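You operate a simulated robot arm through the tools that you are given. There is no shell and no other tool.

You are at the controls of a simulated robot arm. One attempt, no reset.

TASK
Three buckets hang on the wrong numbers: rehang each on its own place.
Fine: stand bucket 4 on the blue mat to make room. Set down upright: square steel bucket.

The check looks at the end state, three seconds after you hand in, the way a careful person would. Anything else that was tipped, shoved, dropped, spilled or broken makes it a failure.

THE ROBOT
A 7-joint arm with a two-finger parallel gripper, fixed in place. Base frame: the origin is at the foot of the arm, x ahead of it, y to its left, z up; the work surface is at about z = 0. Units: mm, degrees, N and s.
With the tool pointing down near the work surface it reaches from about 240 to 620 mm from the base axis. Its first joint turns from -66.0 to 66.0 degrees. Payload 2.6 kg.
The tool frame sits at the grasp point between the pads (the TCP): z along the fingers, y along the line on which they close. The tips reach 30 mm beyond it. The gripper opens to 94 mm. The fingers are 28 mm wide and 10 mm thick; the gripper's body (50 by 96 mm) begins 55 mm behind the TCP.
Orientation is that of the tool frame in the base frame, as a unit quaternion [w, x, y, z]. With the fingers straight down and closing along the base's y, the tool's x points along the base's -x, its y along +y and its z along -z.

THE INTERFACE
- The arm moves only by the tool step_arm. Its argument "deltas" is a list of rows, each a list of 7 numbers: the opening, from 0 (shut) to 1 (fully open), then the shift along the tool's x, y, z in mm, then the turn, a rotation vector about the tool's x, y, z in rad. In form: [[jaw, tx, ty, tz, wx, wy, wz], ...]. A call has 1 to 20 rows; each row is the pose to reach, as a shift and turn from the pose commanded when the call began, along the tool's axes at that moment. Each row takes 0.2 s and may step no farther than 50 mm and 8.6 degrees from the row before; otherwise, or with a gripper value out of range, the whole call is refused. Where a pose cannot be reached the arm comes as near as it can. A force on the tool above 40 N (or 10 N above the force at the start of the call, whichever is more), or a blocked arm, ends the call early, and 0.2 s more pass. Each finger travels about 72 mm/s and halts on what it meets, pressing with about 22 N; the grip force reading is that of the motor and also rises with nothing between the fingers. The clock runs only during rows and for 0.2 s after the last one: add rows that repeat a pose to give the fingers time. It gives the time, the measured TCP pose, the force on the tool (base axes), the opening and the grip force at its end, in the units of the frame above (readings bear some noise), with the torque about the TCP (base axes, N m) and any sound that the robot's microphone picked up.
- Cameras (640 x 400 px; columns grow to the right, rows downward): "scene" is fixed at [39.5, 446.8, 551.6]; the picture's right is [-0.68, -0.74, 0.00], its down [-0.50, 0.46, -0.74] and it looks along [0.54, -0.50, -0.68] (base axes); focal length 214 px, centre (320, 200). "wrist" rides on the gripper at [76, 14, -102] in the tool frame; the picture's right is [-0.18, 0.98, 0.00], its down [-0.75, -0.14, -0.64] and it looks along [-0.63, -0.12, 0.77] (tool axes); focal length 243 px, centre (320, 200). There is no depth. A picture from a camera that has moved, and an enlarged one, comes with that camera's place and axes in the base frame and with its lens.
- camera(camera): a new picture of that camera. It takes no simulated time.
- enlarge(camera, box): a new picture of the part [left, top, right, bottom] of that camera's present view, enlarged. It takes no simulated time.
- finish_job(): hands the job in; it is judged then, once.

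Nothing tells you positions but the pictures and the camera data. Unless the task says otherwise, let go and move clear before handing in.

The tools are called after "Call:" as name(argument=value, ...) on one line, values as JSON. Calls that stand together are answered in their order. step_arm: Moves the arm, as the interface text tells. Its arguments: {"type":"object","properties":{"deltas":{"type":"array","items":{"type":"array","items":{"type":"number"}}}},"required":["deltas"]} The other tools are called the same way: camera (camera) takes a picture; enlarge (camera, box) takes an enlarged picture of a part of a camera's view; finish_job () hands the job in.

At the start:

```text
time: 0.0
tool_pos: [271.3, 236.8, 411.0]
tool_rot: [0.0, 0.0, 1.0, 0.0]
ft_force: [0.5, -0.4, -0.9]
wrist_torque: [0.01, 0.01, -0.03]
grip_width: 94.0
grip_force: 0.1
```

scene: 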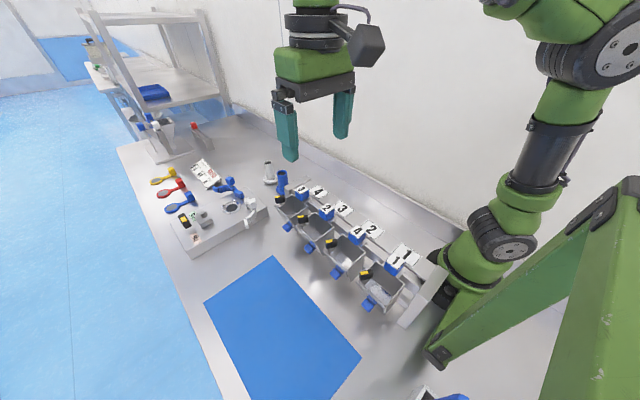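
wrist: 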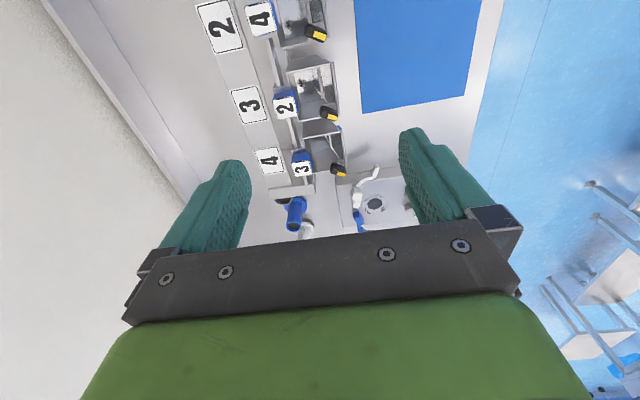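

I see a rail with four hanging buckets: place 1 holds bucket 1, place 2 holds bucket 4, place 3 holds bucket 2 and place 4 holds bucket 3. I'll look closer before moving.

Call:
enlarge(camera="scene", box=[250, 150, 450, 340])

Call:
enlarge(camera="wrist", box=[180, 0, 400, 240])

Call:
enlarge(camera="scene", box=[330, 220, 450, 320])

Call:
enlarge(camera="scene", box=[260, 160, 380, 260])

```text
2.11 times, centred on (350, 245) of scene
camera zoom: at [39.5, 446.8, 551.6], right [-0.68, -0.74, 0.0], down [-0.5, 0.46, -0.74], along [0.54, -0.5, -0.68], focal length 452 px, centre (257, 105)
```

zoom: 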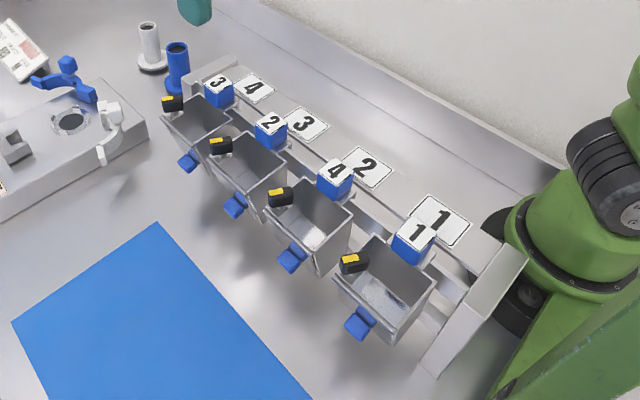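

```text
1.67 times, centred on (290, 120) of wrist
camera zoom: at [196.4, 250.8, 513.0], right [0.18, 0.98, 0.0], down [0.75, -0.14, 0.64], along [0.63, -0.12, -0.77], focal length 404 px, centre (370, 333)
```

zoom: 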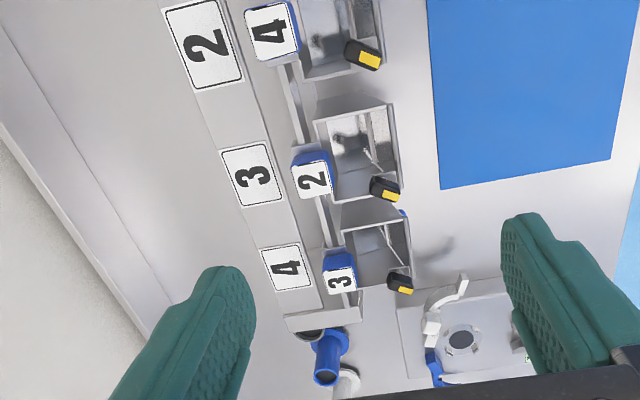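

```text
4.00 times, centred on (390, 270) of scene
camera zoom: at [39.5, 446.8, 551.6], right [-0.68, -0.74, 0.0], down [-0.5, 0.46, -0.74], along [0.54, -0.5, -0.68], focal length 858 px, centre (40, -80)
```

zoom: 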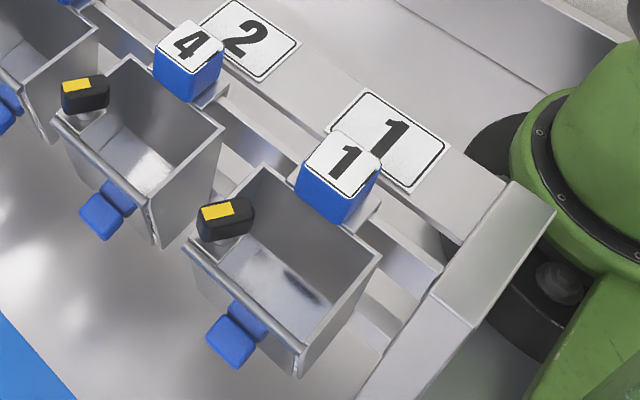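

```text
4.00 times, centred on (320, 210) of scene
camera zoom: at [39.5, 446.8, 551.6], right [-0.68, -0.74, 0.0], down [-0.5, 0.46, -0.74], along [0.54, -0.5, -0.68], focal length 858 px, centre (320, 160)
```

zoom: 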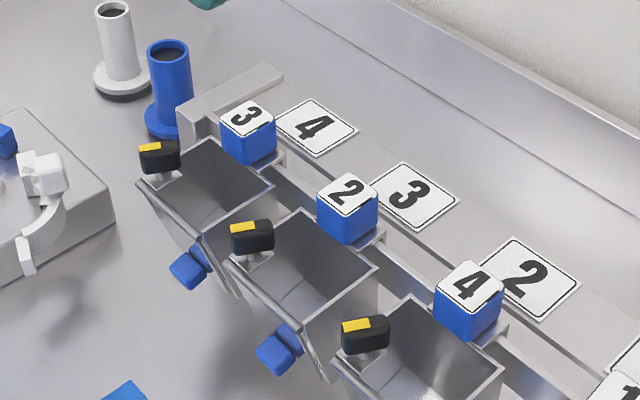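

The place plates seem to be about 100 mm apart along x (place 4 near x=402, place 2 near x=203), at y≈117 and z≈132. The buckets hang in front of them with number cubes on top, so I'll zoom in on how they hang and what can be gripped.

Call:
enlarge(camera="scene", box=[290, 190, 350, 260])

Call:
enlarge(camera="scene", box=[320, 215, 380, 285])

Call:
enlarge(camera="wrist", box=[230, 0, 350, 90])

Call:
enlarge(camera="wrist", box=[250, 70, 370, 190])

Call:
enlarge(camera="scene", box=[130, 100, 290, 260])

Call:
enlarge(camera="scene", box=[390, 300, 510, 400])

```text
5.71 times, centred on (320, 225) of scene
camera zoom: at [39.5, 446.8, 551.6], right [-0.68, -0.74, 0.0], down [-0.5, 0.46, -0.74], along [0.54, -0.5, -0.68], focal length 1226 px, centre (320, 57)
```

zoom: 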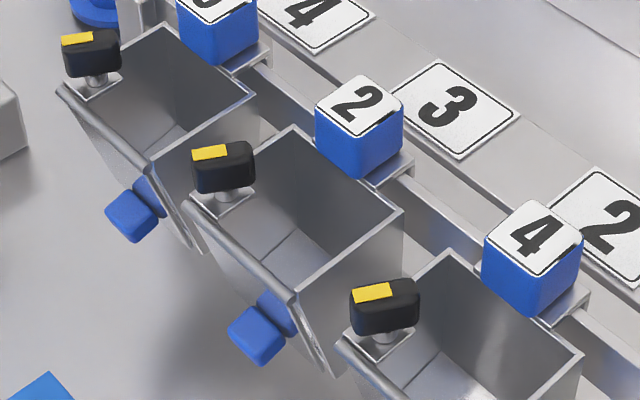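

```text
5.71 times, centred on (350, 250) of scene
camera zoom: at [39.5, 446.8, 551.6], right [-0.68, -0.74, 0.0], down [-0.5, 0.46, -0.74], along [0.54, -0.5, -0.68], focal length 1226 px, centre (149, -86)
```

zoom: 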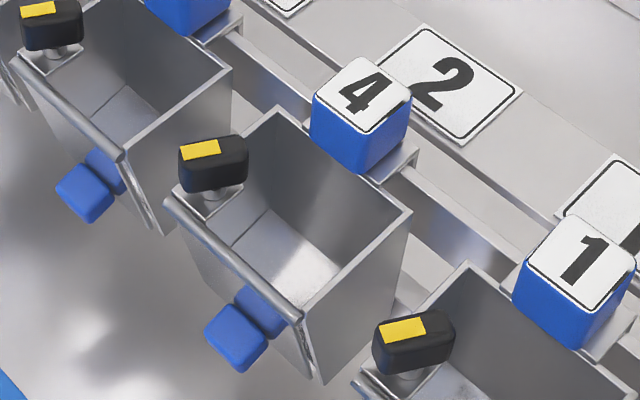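

```text
4.44 times, centred on (290, 45) of wrist
camera zoom: at [196.4, 250.8, 513.0], right [0.18, 0.98, 0.0], down [0.75, -0.14, 0.64], along [0.63, -0.12, -0.77], focal length 1078 px, centre (453, 889)
```

zoom: 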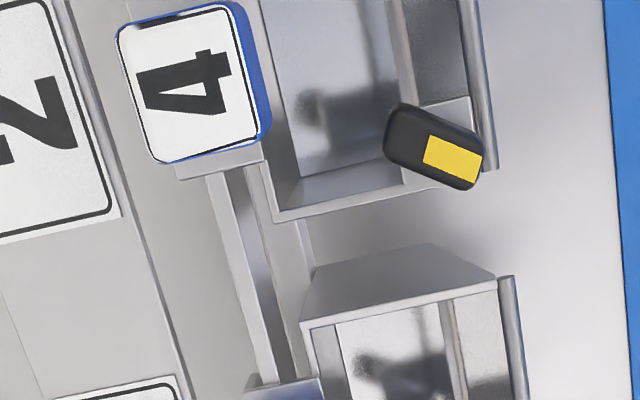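

```text
3.33 times, centred on (310, 130) of wrist
camera zoom: at [196.4, 250.8, 513.0], right [0.18, 0.98, 0.0], down [0.75, -0.14, 0.64], along [0.63, -0.12, -0.77], focal length 809 px, centre (353, 433)
```

zoom: 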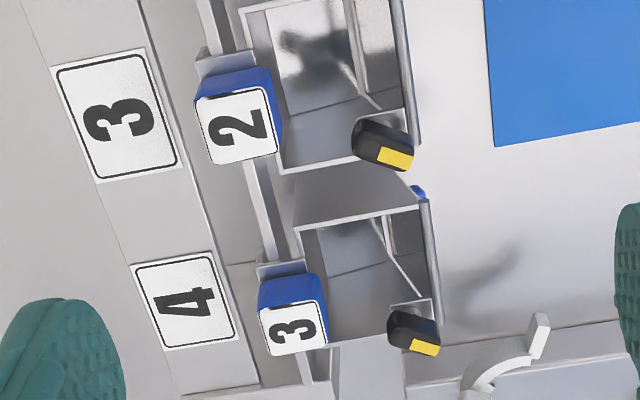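

```text
2.50 times, centred on (210, 180) of scene
camera zoom: at [39.5, 446.8, 551.6], right [-0.68, -0.74, 0.0], down [-0.5, 0.46, -0.74], along [0.54, -0.5, -0.68], focal length 536 px, centre (595, 250)
```

zoom: 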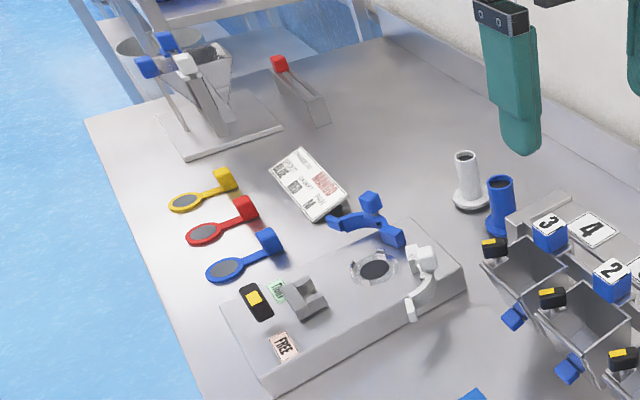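

```text
4.00 times, centred on (450, 350) of scene
camera zoom: at [39.5, 446.8, 551.6], right [-0.68, -0.74, 0.0], down [-0.5, 0.46, -0.74], along [0.54, -0.5, -0.68], focal length 858 px, centre (-200, -400)
```

zoom: 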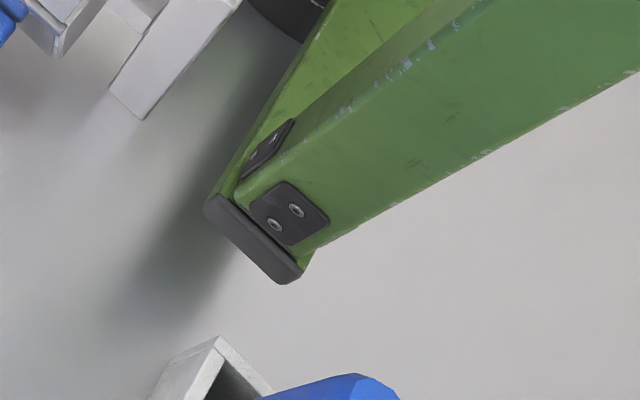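

The buckets are hopper-style, hooked over a bar, each with a blue cube above the hook. I'll turn the gripper 90° so it closes along x and the wrist camera faces the bucket fronts, moving over the open space above the mat.

Call:
step_arm(deltas=[[1, -2.6, 13, 11.9, 0, 0, 0.1428], [1, -5.3, 26, 23.8, 0, 0, 0.2856], [1, -7.9, 39, 35.7, 0, 0, 0.4284], [1, -10.5, 52, 47.6, 0, 0, 0.5712], [1, -13.2, 65, 59.5, 0, 0, 0.714], [1, -15.8, 78, 71.5, 0, 0, 0.8568], [1, -18.5, 91, 83.4, 0, 0, 0.9996], [1, -21.1, 104, 95.3, 0, 0, 1.1424], [1, -23.7, 117, 107.2, 0, 0, 1.2852], [1, -26.4, 130, 119.1, 0, 0, 1.428], [1, -29, 143, 131, 0, 0, 1.5708], [1, -29, 143, 131, 0, 0, 1.5708]])

Call:
camera(camera="wrist")

Call:
camera(camera="scene")

```text
time: 2.6
tool_pos: [301.0, 380.7, 279.4]
tool_rot: [-0.001, 0.707, 0.707, 0.001]
ft_force: [0.1, 0.5, -0.6]
wrist_torque: [-0.01, -0.01, -0.01]
grip_width: 93.9
grip_force: 0.0
```

```text
taken
camera wrist: at [315.9, 455.7, 382.2], right [0.98, -0.19, 0.0], down [-0.14, -0.75, 0.64], along [-0.12, -0.63, -0.77], focal length 243 px, centre (320, 200)
```

wrist: 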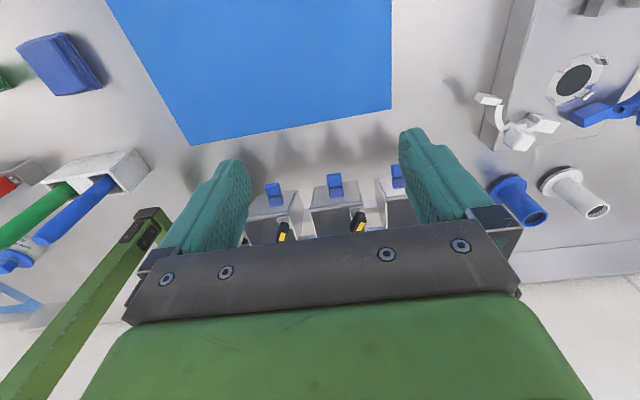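

```text
taken
```

scene: 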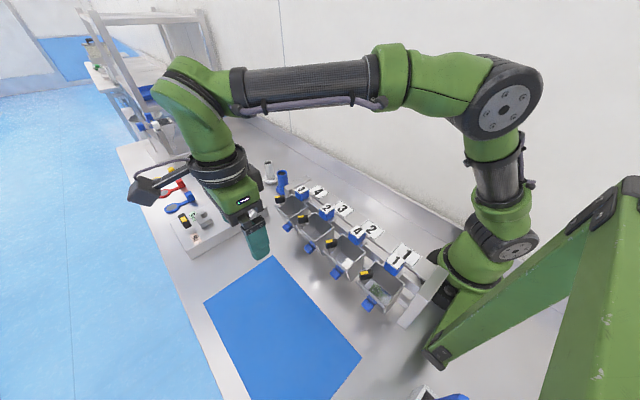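

The buckets are hidden behind the gripper in this view. I'll lower over the mat and tilt the tool by about 35° to see them from the front, staying well clear of them.

Call:
step_arm(deltas=[[1, -3, 0, 17, 0, -0.1, 0], [1, -6, 0, 33, 0, -0.2, 0], [1, -9, 0, 50, 0, -0.3, 0], [1, -12, 0, 66, 0, -0.4, 0], [1, -15, 0, 83, 0, -0.5, 0], [1, -18, 0, 99, 0, -0.6, 0], [1, -18, 0, 99, 0, -0.6, 0]])

Call:
camera(camera="wrist")

Call:
enlarge(camera="wrist", box=[220, 60, 420, 240])

```text
time: 4.2
tool_pos: [299.9, 362.4, 180.5]
tool_rot: [0.21, 0.676, 0.675, -0.209]
ft_force: [0.2, 0.8, 1.4]
wrist_torque: [0.03, 0.03, -0.04]
grip_width: 93.9
grip_force: 0.0
```

```text
taken
camera wrist: at [315.1, 482.3, 222.2], right [0.98, -0.15, 0.1], down [-0.14, -0.26, 0.96], along [-0.12, -0.95, -0.28], focal length 243 px, centre (320, 200)
```

wrist: 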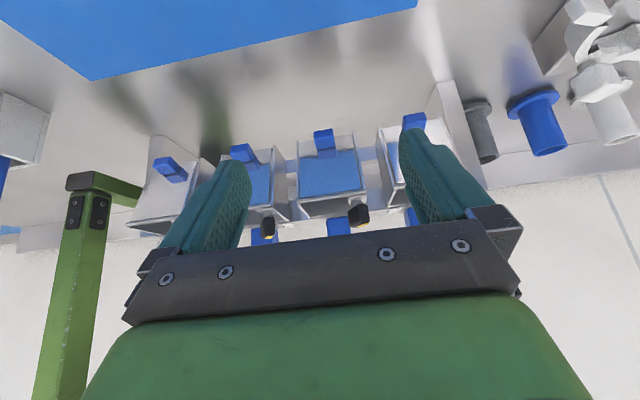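

```text
2.22 times, centred on (320, 150) of wrist
camera zoom: at [315.1, 482.3, 222.2], right [0.98, -0.15, 0.1], down [-0.14, -0.26, 0.96], along [-0.12, -0.95, -0.28], focal length 539 px, centre (320, 311)
```

zoom: 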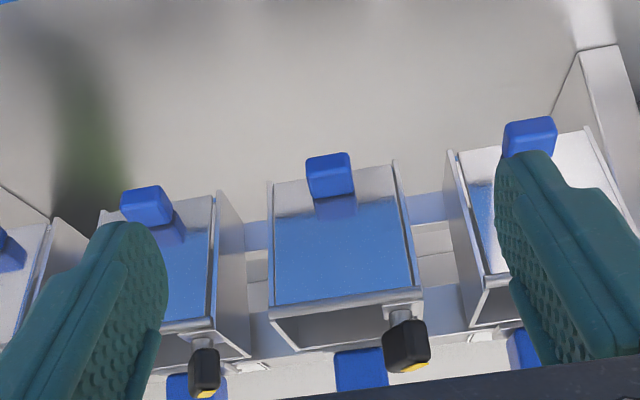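

Each bucket has a front flap with a blue lever, and its bottom is near z≈62, its rim near z≈145 and its cube top near z≈176. I'll level out and rise, then turn back so the gripper closes along y, which resists pitching better, and go above bucket 4 at place 2.

Call:
step_arm(deltas=[[1, -11.3, 0, -16.5, 0, 0.1, 0], [1, -22.6, 0, -33, 0, 0.2, 0], [1, -33.9, 0, -49.5, 0, 0.3, 0], [1, -45.2, 0, -66, 0, 0.4, 0], [1, -56.5, 0, -82.5, 0, 0.5, 0], [1, -67.8, 0, -99, 0, 0.6, 0], [1, -67.8, 0, -99, 0, 0.6, 0]])

```text
time: 5.8
tool_pos: [300.3, 361.3, 301.0]
tool_rot: [0.0, 0.707, 0.707, 0.0]
ft_force: [0.7, 0.0, -0.3]
wrist_torque: [0.03, 0.04, -0.01]
grip_width: 93.8
grip_force: 0.0
```

The tool is level again at (300, 361, 301). Next I turn back by -90° and move above bucket 4 near (204, 180).

Call:
step_arm(deltas=[[1, -15.1, -8, 0, 0, 0, -0.1309], [1, -30.2, -16, 0, 0, 0, -0.2618], [1, -45.3, -24, 0, 0, 0, -0.3927], [1, -60.4, -32, 0, 0, 0, -0.5236], [1, -75.5, -40, 0, 0, 0, -0.6545], [1, -90.6, -48, 0, 0, 0, -0.7854], [1, -105.7, -56, 0, 0, 0, -0.9163], [1, -120.8, -64, 0, 0, 0, -1.0472], [1, -135.9, -72, 0, 0, 0, -1.1781], [1, -151, -80, 0, 0, 0, -1.309], [1, -166.1, -88, 0, 0, 0, -1.4399], [1, -181.3, -96, 0, 0, 0, -1.5708], [1, -181.3, -96, 0, 0, 0, -1.5708]])

Call:
camera(camera="wrist")

Call:
camera(camera="scene")

Call:
enlarge(camera="wrist", box=[200, 60, 420, 240])

```text
time: 8.6
tool_pos: [205.3, 181.4, 300.5]
tool_rot: [0.0, -0.002, 1.0, -0.001]
ft_force: [-0.5, 0.0, 0.4]
wrist_torque: [0.0, -0.02, -0.04]
grip_width: 94.0
grip_force: 0.0
```

```text
taken
camera wrist: at [129.2, 193.8, 403.2], right [0.18, 0.98, 0.0], down [0.75, -0.14, 0.64], along [0.63, -0.12, -0.77], focal length 243 px, centre (320, 200)
```

wrist: 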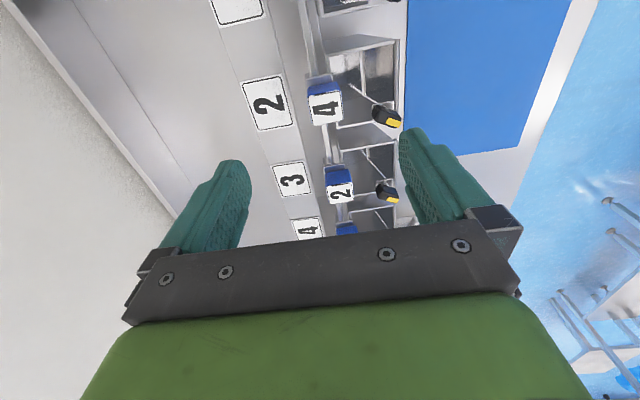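

```text
taken
```

scene: 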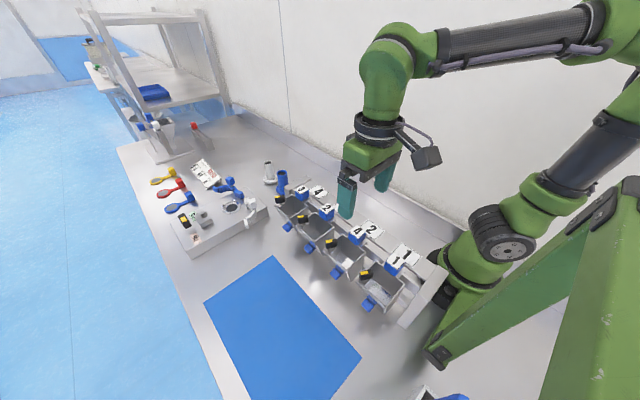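

```text
2.22 times, centred on (310, 150) of wrist
camera zoom: at [129.2, 193.8, 403.2], right [0.18, 0.98, 0.0], down [0.75, -0.14, 0.64], along [0.63, -0.12, -0.77], focal length 539 px, centre (342, 311)
```

zoom: 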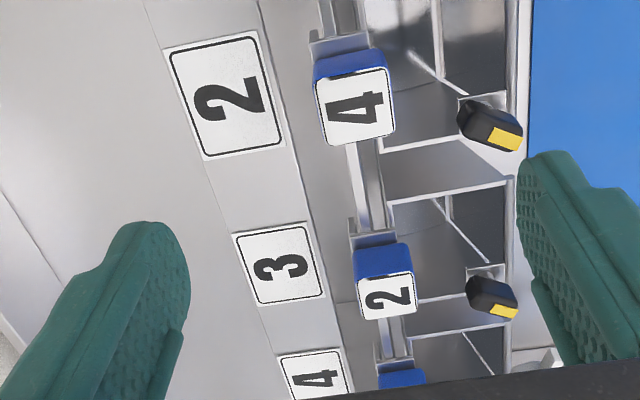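

I'm above bucket 4, and the wrist view puts its cube at about (207, 184) with the top near z≈176. I'll part-close the jaws and drop to z≈235 for a more exact look.

Call:
step_arm(deltas=[[0.9, 0, 0.5, 16, 0, 0, 0], [0.8, -0.5, 1, 32, 0, 0, 0], [0.7, -1, 1.5, 48, 0, 0, 0], [0.7, -1, 2, 64, 0, 0, 0], [0.7, -1, 2, 64, 0, 0, 0]])

Call:
camera(camera="wrist")

Call:
enlarge(camera="wrist", box=[240, 60, 420, 240])

Call:
enlarge(camera="scene", box=[310, 160, 420, 290])

```text
time: 9.8
tool_pos: [206.4, 183.4, 236.7]
tool_rot: [0.0, 0.0, 1.0, 0.0]
ft_force: [-0.4, -0.1, -0.3]
wrist_torque: [0.01, 0.0, -0.02]
grip_width: 65.9
grip_force: 0.0
```

```text
taken
camera wrist: at [131.0, 197.0, 339.9], right [0.18, 0.98, 0.0], down [0.75, -0.14, 0.64], along [0.63, -0.12, -0.77], focal length 243 px, centre (320, 200)
```

wrist: 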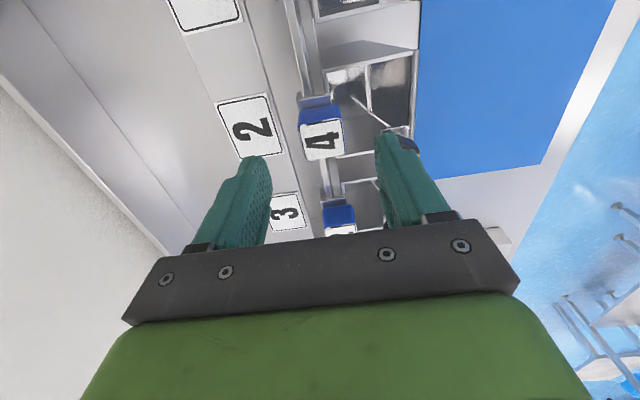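

```text
2.22 times, centred on (330, 150) of wrist
camera zoom: at [131.0, 197.0, 339.9], right [0.18, 0.98, 0.0], down [0.75, -0.14, 0.64], along [0.63, -0.12, -0.77], focal length 539 px, centre (298, 311)
```

zoom: 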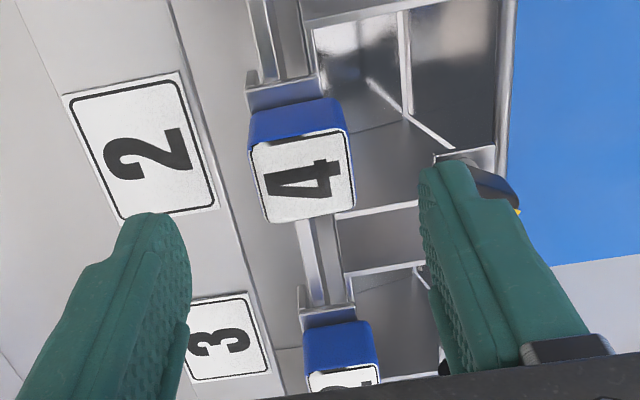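

```text
3.08 times, centred on (365, 225) of scene
camera zoom: at [39.5, 446.8, 551.6], right [-0.68, -0.74, 0.0], down [-0.5, 0.46, -0.74], along [0.54, -0.5, -0.68], focal length 660 px, centre (182, 123)
```

zoom: 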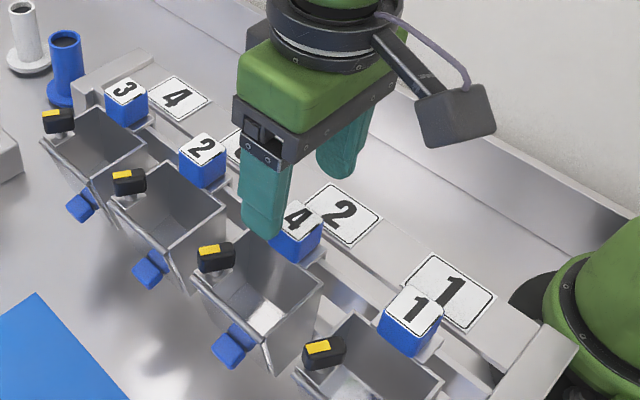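

The cube top is at about (208, 184.5, 179), and the black knob is near (228, 240), so I'll narrow the jaws to about 52 mm to stay clear of it. Then I descend until the tips flank the cube at z≈156.

Call:
step_arm(deltas=[[0.55, -0.5, 0.5, 4, 0, 0, 0], [0.55, -1.3, 1.1, 16, 0, 0, 0], [0.55, -1.3, 1.1, 28, 0, 0, 0], [0.55, -1.3, 1.1, 38, 0, 0, 0], [0.55, -1.3, 1.1, 45, 0, 0, 0], [0.55, -1.3, 1.1, 50, 0, 0, 0], [0.55, -1.3, 1.1, 50, 0, 0, 0]])

Call:
camera(camera="wrist")

Call:
enlarge(camera="wrist", box=[250, 120, 400, 240])

Call:
enlarge(camera="scene", box=[310, 190, 410, 290])

```text
time: 11.4
tool_pos: [208.6, 183.7, 186.0]
tool_rot: [0.0, -0.001, 1.0, 0.001]
ft_force: [0.5, 0.8, 0.4]
wrist_torque: [0.02, -0.02, -0.04]
grip_width: 51.8
grip_force: 0.0
```

```text
taken
camera wrist: at [132.4, 196.9, 289.0], right [0.18, 0.98, 0.0], down [0.75, -0.14, 0.64], along [0.63, -0.12, -0.77], focal length 243 px, centre (320, 200)
```

wrist: 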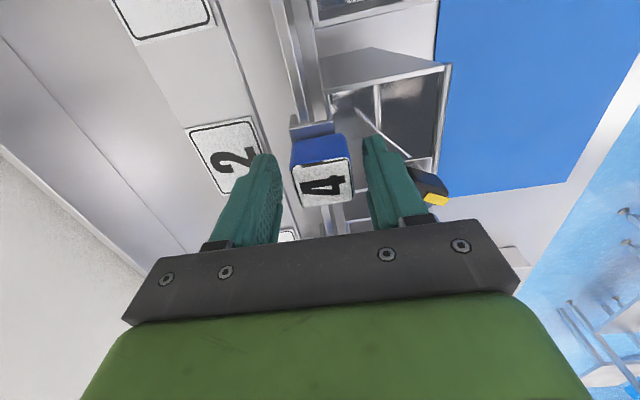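

```text
3.33 times, centred on (325, 180) of wrist
camera zoom: at [132.4, 196.9, 289.0], right [0.18, 0.98, 0.0], down [0.75, -0.14, 0.64], along [0.63, -0.12, -0.77], focal length 809 px, centre (303, 267)
```

zoom: 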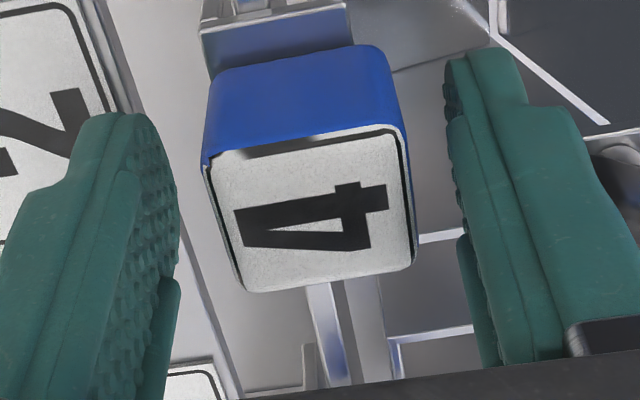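

```text
4.00 times, centred on (360, 240) of scene
camera zoom: at [39.5, 446.8, 551.6], right [-0.68, -0.74, 0.0], down [-0.5, 0.46, -0.74], along [0.54, -0.5, -0.68], focal length 858 px, centre (160, 40)
```

zoom: 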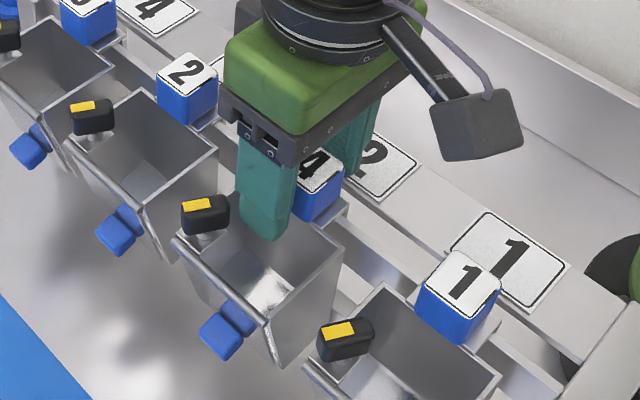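

The jaws straddle the cube of bucket 4 and look well centred. I'll close gently.

Call:
step_arm(deltas=[[0.48, 0, 0.8, 1, 0, 0, 0], [0.43, 0, 0.8, 1, 0, 0, 0], [0.4, 0, 0.8, 1, 0, 0, 0], [0.38, 0, 0.8, 1, 0, 0, 0], [0.36, 0, 0.8, 1, 0, 0, 0], [0.34, 0, 0.8, 1, 0, 0, 0], [0.32, 0, 0.8, 1, 0, 0, 0], [0.3, 0, 0.8, 1, 0, 0, 0], [0.28, 0, 0.8, 1, 0, 0, 0], [0.25, 0, 0.8, 1, 0, 0, 0], [0.1, 0, 0.8, 1, 0, 0, 0], [0, 0, 0.8, 1, 0, 0, 0], [0, 0, 0.8, 1, 0, 0, 0]])

Call:
enlarge(camera="wrist", box=[250, 120, 400, 240])

Call:
enlarge(camera="scene", box=[310, 190, 410, 290])

```text
time: 14.2
tool_pos: [207.3, 184.6, 186.9]
tool_rot: [0.0, 0.0, 1.0, -0.001]
ft_force: [-0.7, 1.7, 3.1]
wrist_torque: [-0.03, 0.01, 0.0]
grip_width: 34.0
grip_force: 21.7
```

```text
3.33 times, centred on (325, 180) of wrist
camera zoom: at [132.4, 197.5, 288.2], right [0.18, 0.98, 0.0], down [0.75, -0.14, 0.64], along [0.63, -0.12, -0.77], focal length 809 px, centre (303, 267)
```

zoom: 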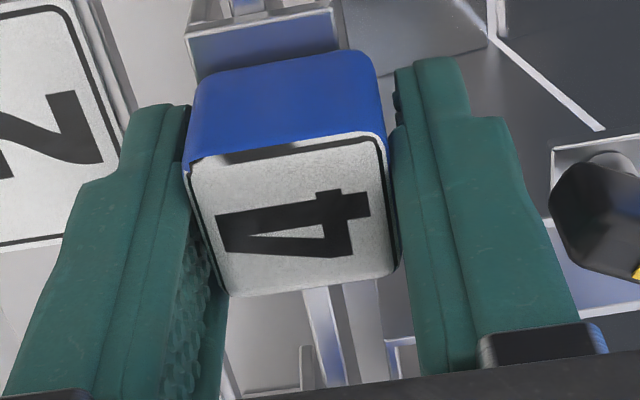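

```text
4.00 times, centred on (360, 240) of scene
camera zoom: at [39.5, 446.8, 551.6], right [-0.68, -0.74, 0.0], down [-0.5, 0.46, -0.74], along [0.54, -0.5, -0.68], focal length 858 px, centre (160, 40)
```

zoom: 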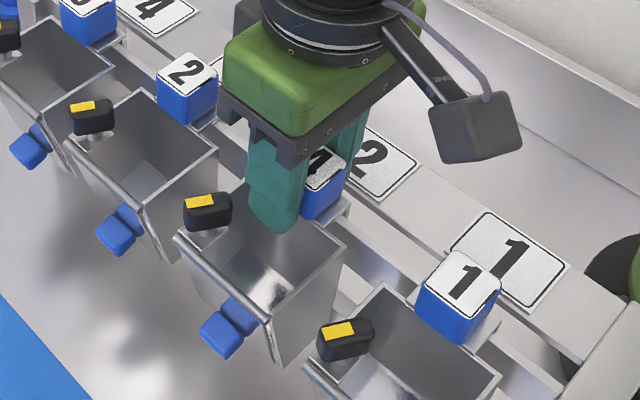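

The grip holds at 34 mm wide with 22 N. I'll lift slowly and watch the force for weight and for any snagging of the hook.

Call:
step_arm(deltas=[[0, 0, 0.5, -2, 0, 0, 0], [0, 0, 1, -5, 0, 0, 0], [0, 0, 1, -8, 0, 0, 0], [0, 0, 1, -12, 0, 0, 0], [0, 0, 1, -12, 0, 0, 0]])

Call:
enlarge(camera="wrist", box=[250, 60, 450, 240])

Call:
enlarge(camera="scene", box=[300, 180, 420, 300])

```text
time: 15.4
tool_pos: [207.1, 186.7, 198.1]
tool_rot: [0.001, 0.0, 1.0, 0.001]
ft_force: [-2.8, -3.7, 12.3]
wrist_torque: [-0.29, 0.26, 0.08]
grip_width: 29.5
grip_force: 22.1
```

```text
2.22 times, centred on (350, 150) of wrist
camera zoom: at [131.7, 199.4, 301.0], right [0.18, 0.98, 0.0], down [0.75, -0.14, 0.64], along [0.63, -0.12, -0.77], focal length 539 px, centre (253, 311)
```

zoom: 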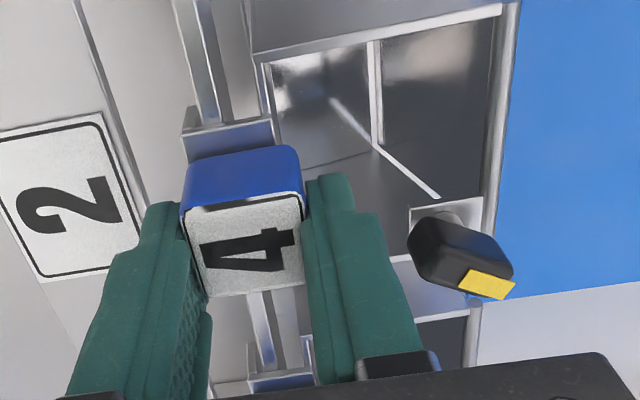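

```text
3.33 times, centred on (360, 240) of scene
camera zoom: at [39.5, 446.8, 551.7], right [-0.68, -0.74, 0.0], down [-0.5, 0.46, -0.74], along [0.54, -0.5, -0.68], focal length 715 px, centre (187, 67)
```

zoom: 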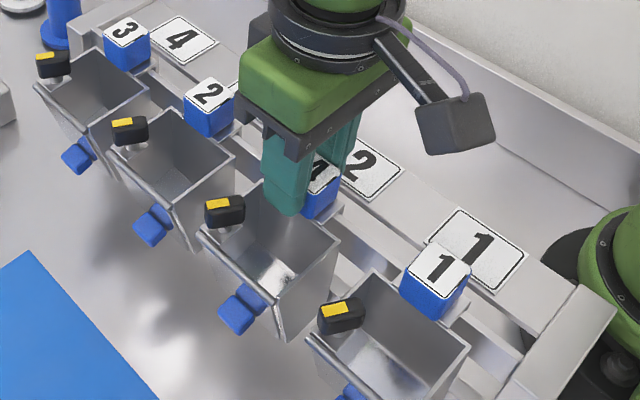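

The fingers slid about 11 mm up the cube, the width fell from 34 to 29.5 mm, and the bucket did not lift. I think my tips had caught a wider flange under the cube, so I'll open slightly and inspect before gripping again.

Call:
step_arm(deltas=[[0.36, 0, 0, 0, 0, 0, 0], [0.42, 0, 0, 0, 0, 0, 0], [0.5, 0, 0, 0, 0, 0, 0], [0.5, 0, 0, 0, 0, 0, 0]])

Call:
enlarge(camera="wrist", box=[260, 100, 380, 220])

Call:
enlarge(camera="scene", box=[340, 200, 420, 280])

Call:
enlarge(camera="scene", box=[300, 190, 360, 240])

```text
time: 16.4
tool_pos: [208.0, 186.0, 198.0]
tool_rot: [-0.001, 0.001, 1.0, 0.0]
ft_force: [-0.9, -0.9, 0.2]
wrist_torque: [-0.02, 0.0, 0.02]
grip_width: 47.0
grip_force: 0.0
```

```text
3.33 times, centred on (320, 160) of wrist
camera zoom: at [131.6, 199.4, 300.2], right [0.18, 0.98, 0.0], down [0.75, -0.14, 0.64], along [0.63, -0.12, -0.77], focal length 809 px, centre (320, 333)
```

zoom: 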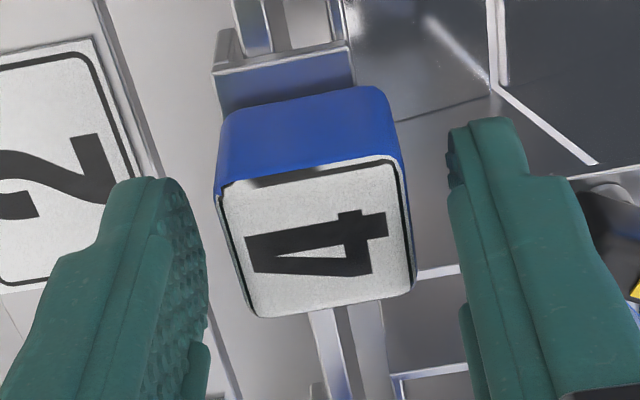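

```text
5.00 times, centred on (380, 240) of scene
camera zoom: at [39.5, 446.8, 551.6], right [-0.68, -0.74, 0.0], down [-0.5, 0.46, -0.74], along [0.54, -0.5, -0.68], focal length 1072 px, centre (20, 0)
```

zoom: 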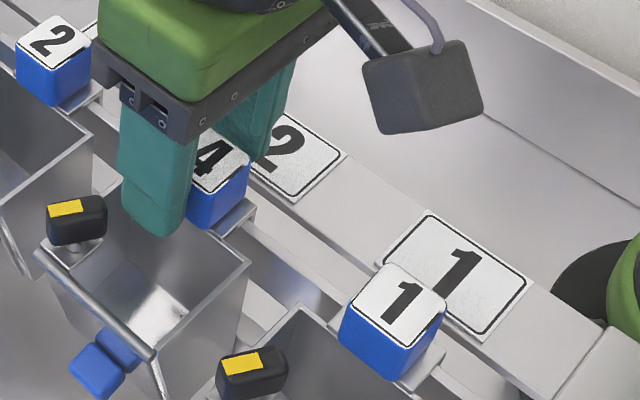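

```text
8.00 times, centred on (330, 215) of scene
camera zoom: at [39.5, 446.8, 551.6], right [-0.68, -0.74, 0.0], down [-0.5, 0.46, -0.74], along [0.54, -0.5, -0.68], focal length 1716 px, centre (240, 80)
```

zoom: 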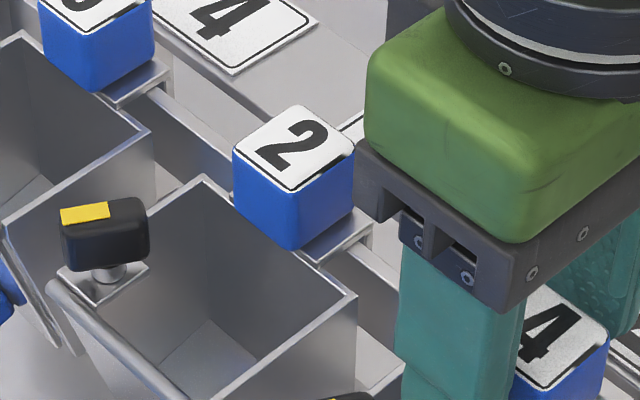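

With the jaws open I can see a plate under the cube with a rear lip hooking over the rail, and the lip sticks out about 4 mm behind the cube. I'll regrip just above that plate, centred on the cube, and read the force before lifting.

Call:
step_arm(deltas=[[0.5, -1, 0, 3, 0, 0, 0], [0.5, -2, 0, 7, 0, 0, 0], [0.44, -2, 0, 7, 0, 0, 0], [0.4, -2, 0, 7, 0, 0, 0], [0.37, -2, 0, 7, 0, 0, 0], [0.35, -2, 0, 7, 0, 0, 0], [0.33, -2, 0, 7, 0, 0, 0], [0.31, -2, 0, 7, 0, 0, 0], [0.28, -2, 0, 7, 0, 0, 0], [0.2, -2, 0, 7, 0, 0, 0], [0, -2, 0, 7, 0, 0, 0], [0, -2, 0, 7, 0, 0, 0]])

Call:
enlarge(camera="wrist", box=[260, 100, 380, 220])

```text
time: 19.0
tool_pos: [209.6, 187.4, 190.9]
tool_rot: [0.0, 0.0, 1.0, 0.001]
ft_force: [-0.2, 1.8, -0.2]
wrist_torque: [-0.05, 0.02, 0.0]
grip_width: 34.4
grip_force: 21.9
```

```text
3.33 times, centred on (320, 160) of wrist
camera zoom: at [133.6, 199.7, 293.3], right [0.18, 0.98, 0.0], down [0.75, -0.14, 0.64], along [0.63, -0.12, -0.77], focal length 809 px, centre (320, 333)
```

zoom: 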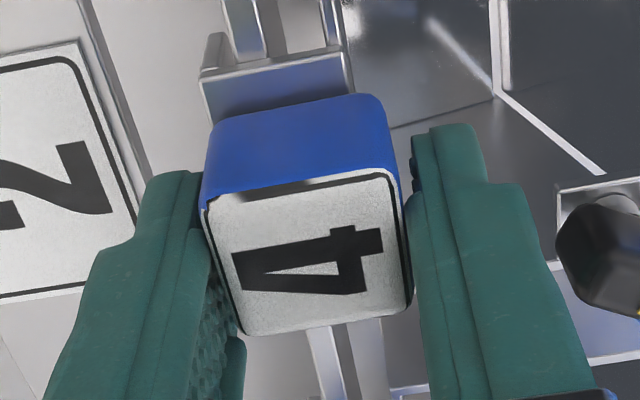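

The pads are rounded near the tips, so my grip was too shallow and the force on the tool came from squeezing the cube's top edge. I'll open, go 20 mm deeper so the pad centres are on the cube, and grip again.

Call:
step_arm(deltas=[[0.42, 0, -0.5, 0, 0, 0, 0], [0.5, 0, -1, 0, 0, 0, 0], [0.52, 0, -1, 4, 0, 0, 0], [0.52, 0, -1, 8, 0, 0, 0], [0.52, 0, -1, 12, 0, 0, 0], [0.52, 0, -1, 16, 0, 0, 0], [0.52, 0, -1, 20, 0, 0, 0], [0.52, 0, -1, 20, 0, 0, 0]])

Call:
enlarge(camera="wrist", box=[250, 120, 400, 240])

Call:
enlarge(camera="scene", box=[310, 190, 410, 290])

```text
time: 20.8
tool_pos: [210.7, 185.6, 171.1]
tool_rot: [0.001, 0.0, 1.0, 0.0]
ft_force: [-0.6, 0.6, 0.4]
wrist_torque: [-0.01, 0.0, -0.03]
grip_width: 48.9
grip_force: 0.0
```

```text
3.33 times, centred on (325, 180) of wrist
camera zoom: at [133.8, 198.6, 273.4], right [0.18, 0.98, 0.0], down [0.75, -0.14, 0.64], along [0.63, -0.12, -0.77], focal length 809 px, centre (303, 267)
```

zoom: 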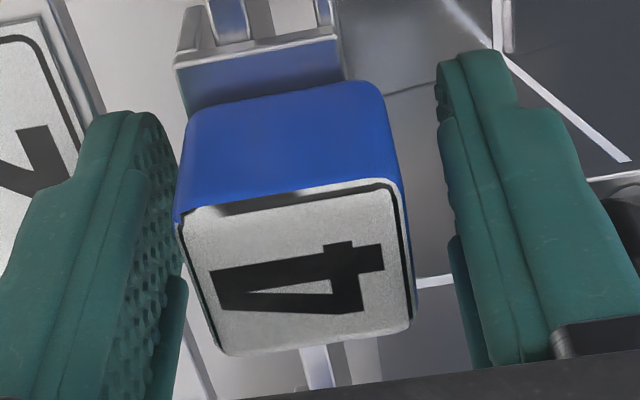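

```text
4.00 times, centred on (360, 240) of scene
camera zoom: at [39.5, 446.8, 551.6], right [-0.68, -0.74, 0.0], down [-0.5, 0.46, -0.74], along [0.54, -0.5, -0.68], focal length 858 px, centre (160, 40)
```

zoom: 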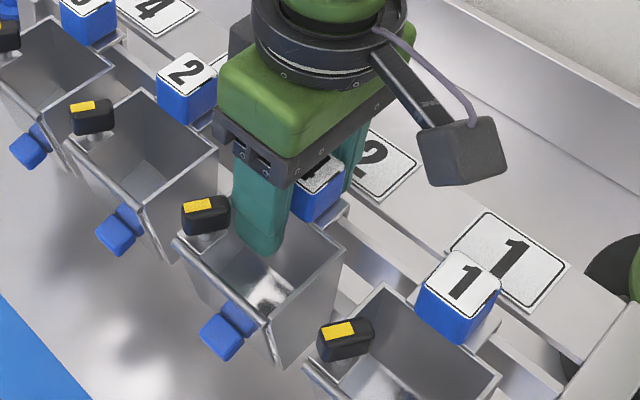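

The jaws are now at cube depth with no contact force. Closing gently.

Call:
step_arm(deltas=[[0.46, 0, 0, 0, 0, 0, 0], [0.43, 0, 0, 0, 0, 0, 0], [0.41, 0, 0, 0, 0, 0, 0], [0.39, 0, 0, 0, 0, 0, 0], [0.37, 0, 0, 0, 0, 0, 0], [0.35, 0, 0, 0, 0, 0, 0], [0.33, 0, 0, 0, 0, 0, 0], [0.3, 0, 0, 0, 0, 0, 0], [0.2, 0, 0, 0, 0, 0, 0], [0, 0, 0, 0, 0, 0, 0], [0, 0, 0, 0, 0, 0, 0]])

Call:
enlarge(camera="wrist", box=[250, 120, 400, 240])

```text
time: 23.2
tool_pos: [209.3, 185.3, 171.4]
tool_rot: [0.001, 0.0, 1.0, 0.0]
ft_force: [-0.3, -0.4, 0.6]
wrist_torque: [-0.12, -0.06, 0.0]
grip_width: 33.9
grip_force: 21.8
```

```text
3.33 times, centred on (325, 180) of wrist
camera zoom: at [133.8, 198.6, 273.5], right [0.18, 0.98, 0.0], down [0.75, -0.14, 0.64], along [0.63, -0.12, -0.77], focal length 809 px, centre (303, 267)
```

zoom: 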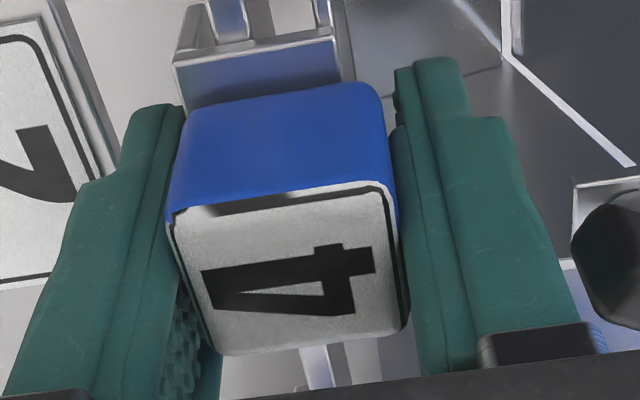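

The grip is solid with the cube 34 mm wide. I'll lift a few mm and read the load.

Call:
step_arm(deltas=[[0, 0, 0, -1, 0, 0, 0], [0, 0, 0, -2, 0, 0, 0], [0, 0, 0, -3, 0, 0, 0], [0, 0, 0, -3, 0, 0, 0]])

Call:
enlarge(camera="scene", box=[310, 190, 410, 290])

```text
time: 24.2
tool_pos: [209.7, 185.3, 173.9]
tool_rot: [0.0, 0.0, 1.0, 0.0]
ft_force: [0.3, -0.4, -3.8]
wrist_torque: [-0.11, -0.02, 0.02]
grip_width: 34.1
grip_force: 21.8
```

```text
4.00 times, centred on (360, 240) of scene
camera zoom: at [39.5, 446.9, 551.6], right [-0.68, -0.74, 0.0], down [-0.5, 0.46, -0.74], along [0.54, -0.5, -0.68], focal length 858 px, centre (160, 40)
```

zoom: 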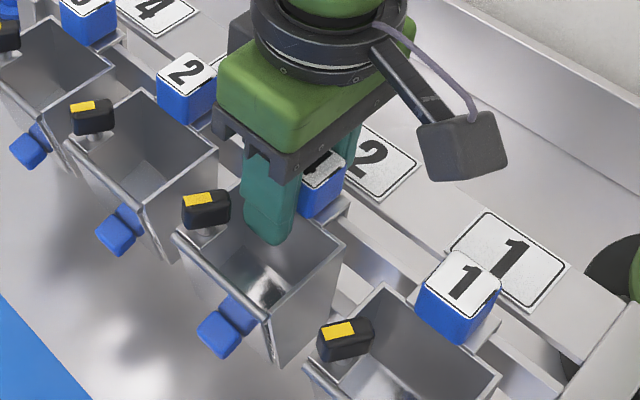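

The load is now -3.8 N on z, a plausible bucket weight with no slip. I'll keep lifting to 25 mm and check.

Call:
step_arm(deltas=[[0, 0, 0, -3, 0, 0, 0], [0, 0, 0, -7, 0, 0, 0], [0, 0, 0, -11, 0, 0, 0], [0, 0, 0, -15, 0, 0, 0], [0, 0, 0, -19, 0, 0, 0], [0, 0, 0, -22, 0, 0, 0], [0, 0, 0, -22, 0, 0, 0]])

Call:
enlarge(camera="scene", box=[310, 190, 410, 290])

Call:
camera(camera="wrist")

```text
time: 25.8
tool_pos: [210.3, 186.1, 196.1]
tool_rot: [0.001, 0.001, 1.0, 0.0]
ft_force: [-0.5, 0.0, -3.5]
wrist_torque: [-0.08, -0.03, -0.05]
grip_width: 33.9
grip_force: 21.8
```

```text
4.00 times, centred on (360, 240) of scene
camera zoom: at [39.5, 446.9, 551.6], right [-0.68, -0.74, 0.0], down [-0.5, 0.46, -0.74], along [0.54, -0.5, -0.68], focal length 858 px, centre (160, 40)
```

zoom: 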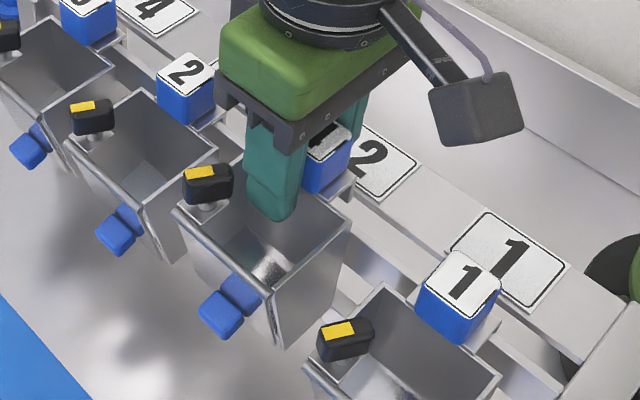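

```text
taken
camera wrist: at [134.1, 198.9, 298.3], right [0.18, 0.98, 0.0], down [0.75, -0.14, 0.64], along [0.63, -0.12, -0.77], focal length 243 px, centre (320, 200)
```

wrist: 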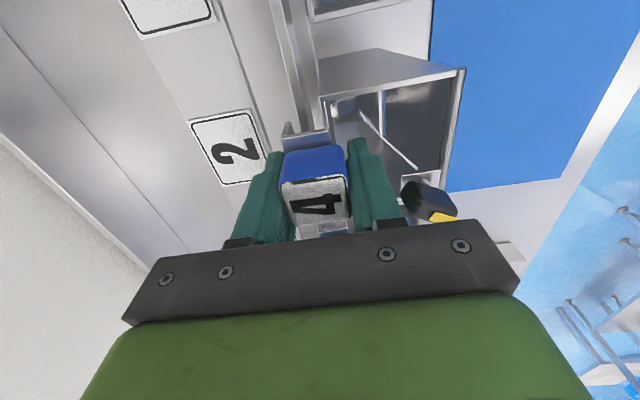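

The bucket is free of the rail and hangs level, weighing about 3.6 N. I'll raise it another 75 mm, then carry it out in +y towards the mat.

Call:
step_arm(deltas=[[0, 0, 0, -4, 0, 0, 0], [0, 0, 0, -11, 0, 0, 0], [0, 0, 0, -20, 0, 0, 0], [0, 0, 0, -30, 0, 0, 0], [0, 0, 0, -40, 0, 0, 0], [0, 0, 0, -50, 0, 0, 0], [0, 0, 0, -60, 0, 0, 0], [0, 0, 0, -68, 0, 0, 0], [0, 0, 0, -73, 0, 0, 0], [0, 0, 0, -75, 0, 0, 0], [0, 0, 0, -75, 0, 0, 0]])

Call:
camera(camera="scene")

```text
time: 28.2
tool_pos: [209.6, 185.8, 271.6]
tool_rot: [0.0, 0.0, 1.0, 0.0]
ft_force: [-0.3, 0.0, -2.9]
wrist_torque: [-0.09, -0.04, 0.0]
grip_width: 34.1
grip_force: 22.4
```

```text
taken
```

scene: 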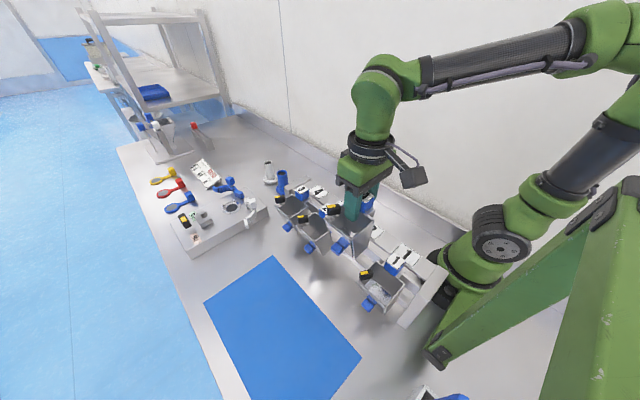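

Bucket 4 is up and clear of its neighbours. Now I carry it to the mat, aiming the tool at about (280, 370).

Call:
step_arm(deltas=[[0, -1.4, 3.7, 0, 0, 0, 0], [0, -4.3, 11.1, 0, 0, 0, 0], [0, -8.5, 22.2, 0, 0, 0, 0], [0, -13.5, 35.2, 0, 0, 0, 0], [0, -18.5, 48.1, 0, 0, 0, 0], [0, -23.4, 61.1, 0, 0, 0, 0], [0, -28.4, 74, 0, 0, 0, 0], [0, -33.4, 87, 0, 0, 0, 0], [0, -38.3, 99.9, 0, 0, 0, 0], [0, -43.3, 112.9, 0, 0, 0, 0], [0, -48.3, 125.8, 0, 0, 0, 0], [0, -53.3, 138.8, 0, 0, 0, 0], [0, -58.2, 151.7, 0, 0, 0, 0], [0, -62.5, 162.8, 0, 0, 0, 0], [0, -66, 172.1, 0, 0, 0, 0], [0, -69, 179.5, 0, 0, 0, 0], [0, -71, 185, 0, 0, 0, 0], [0, -71, 185, 0, 0, 0, 0]])

Call:
camera(camera="scene")

Call:
camera(camera="wrist")

```text
time: 32.0
tool_pos: [281.2, 369.5, 271.3]
tool_rot: [0.0, 0.0, 1.0, 0.0]
ft_force: [0.5, 0.7, -3.5]
wrist_torque: [-0.06, -0.04, 0.0]
grip_width: 34.3
grip_force: 21.8
```

```text
taken
```

scene: 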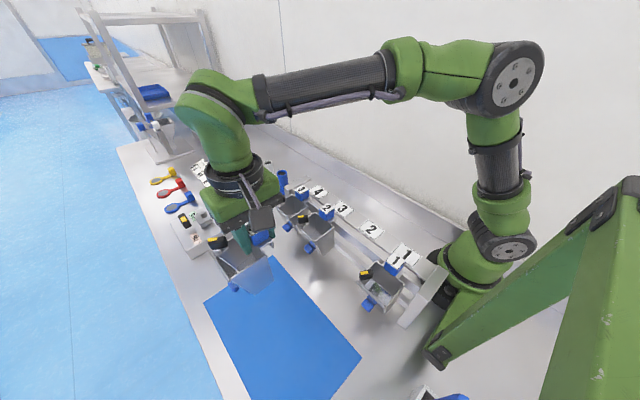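

```text
taken
camera wrist: at [205.5, 383.0, 373.0], right [0.18, 0.98, 0.0], down [0.75, -0.14, 0.64], along [0.63, -0.12, -0.77], focal length 243 px, centre (320, 200)
```

wrist: 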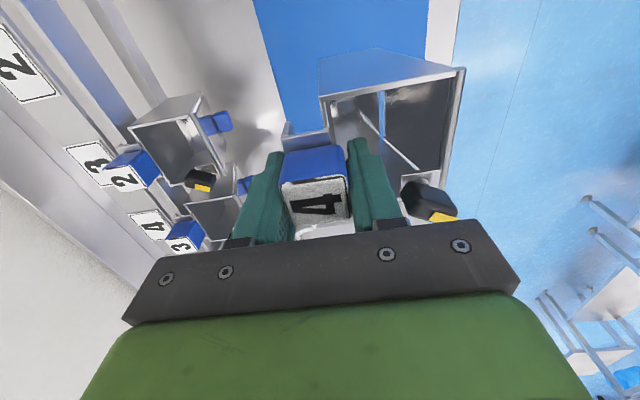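

The bucket hangs steady over the mat, so I'll look at the shape of its underside before lowering.

Call:
enlarge(camera="scene", box=[190, 190, 310, 310])

Call:
enlarge(camera="wrist", box=[240, 20, 480, 230])

Call:
enlarge(camera="scene", box=[310, 200, 430, 300])

```text
3.33 times, centred on (250, 250) of scene
camera zoom: at [39.5, 446.9, 551.6], right [-0.68, -0.74, 0.0], down [-0.5, 0.46, -0.74], along [0.54, -0.5, -0.68], focal length 715 px, centre (553, 33)
```

zoom: 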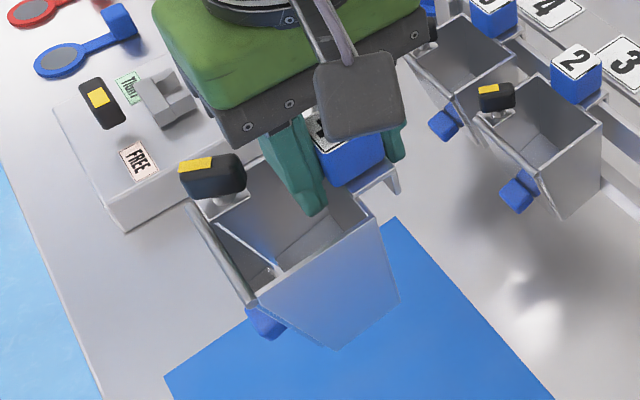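

```text
1.90 times, centred on (360, 125) of wrist
camera zoom: at [205.5, 383.0, 373.0], right [0.18, 0.98, 0.0], down [0.75, -0.14, 0.64], along [0.63, -0.12, -0.77], focal length 462 px, centre (244, 343)
```

zoom: 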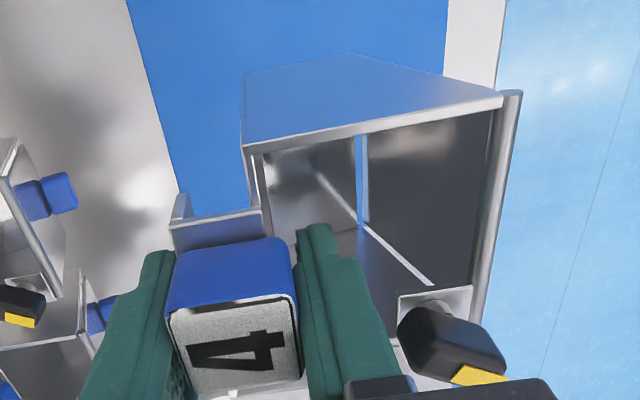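

```text
4.00 times, centred on (370, 250) of scene
camera zoom: at [39.5, 446.9, 551.6], right [-0.68, -0.74, 0.0], down [-0.5, 0.46, -0.74], along [0.54, -0.5, -0.68], focal length 858 px, centre (120, 0)
```

zoom: 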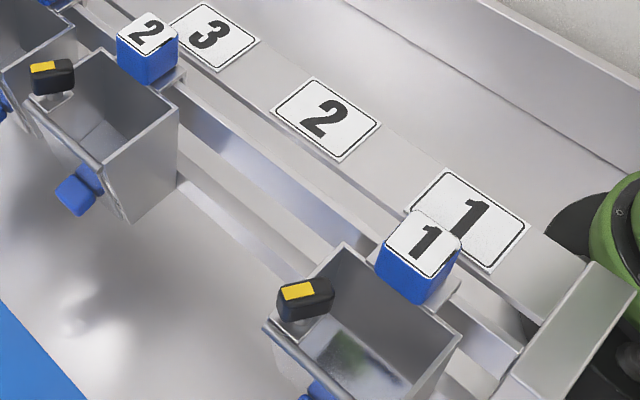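

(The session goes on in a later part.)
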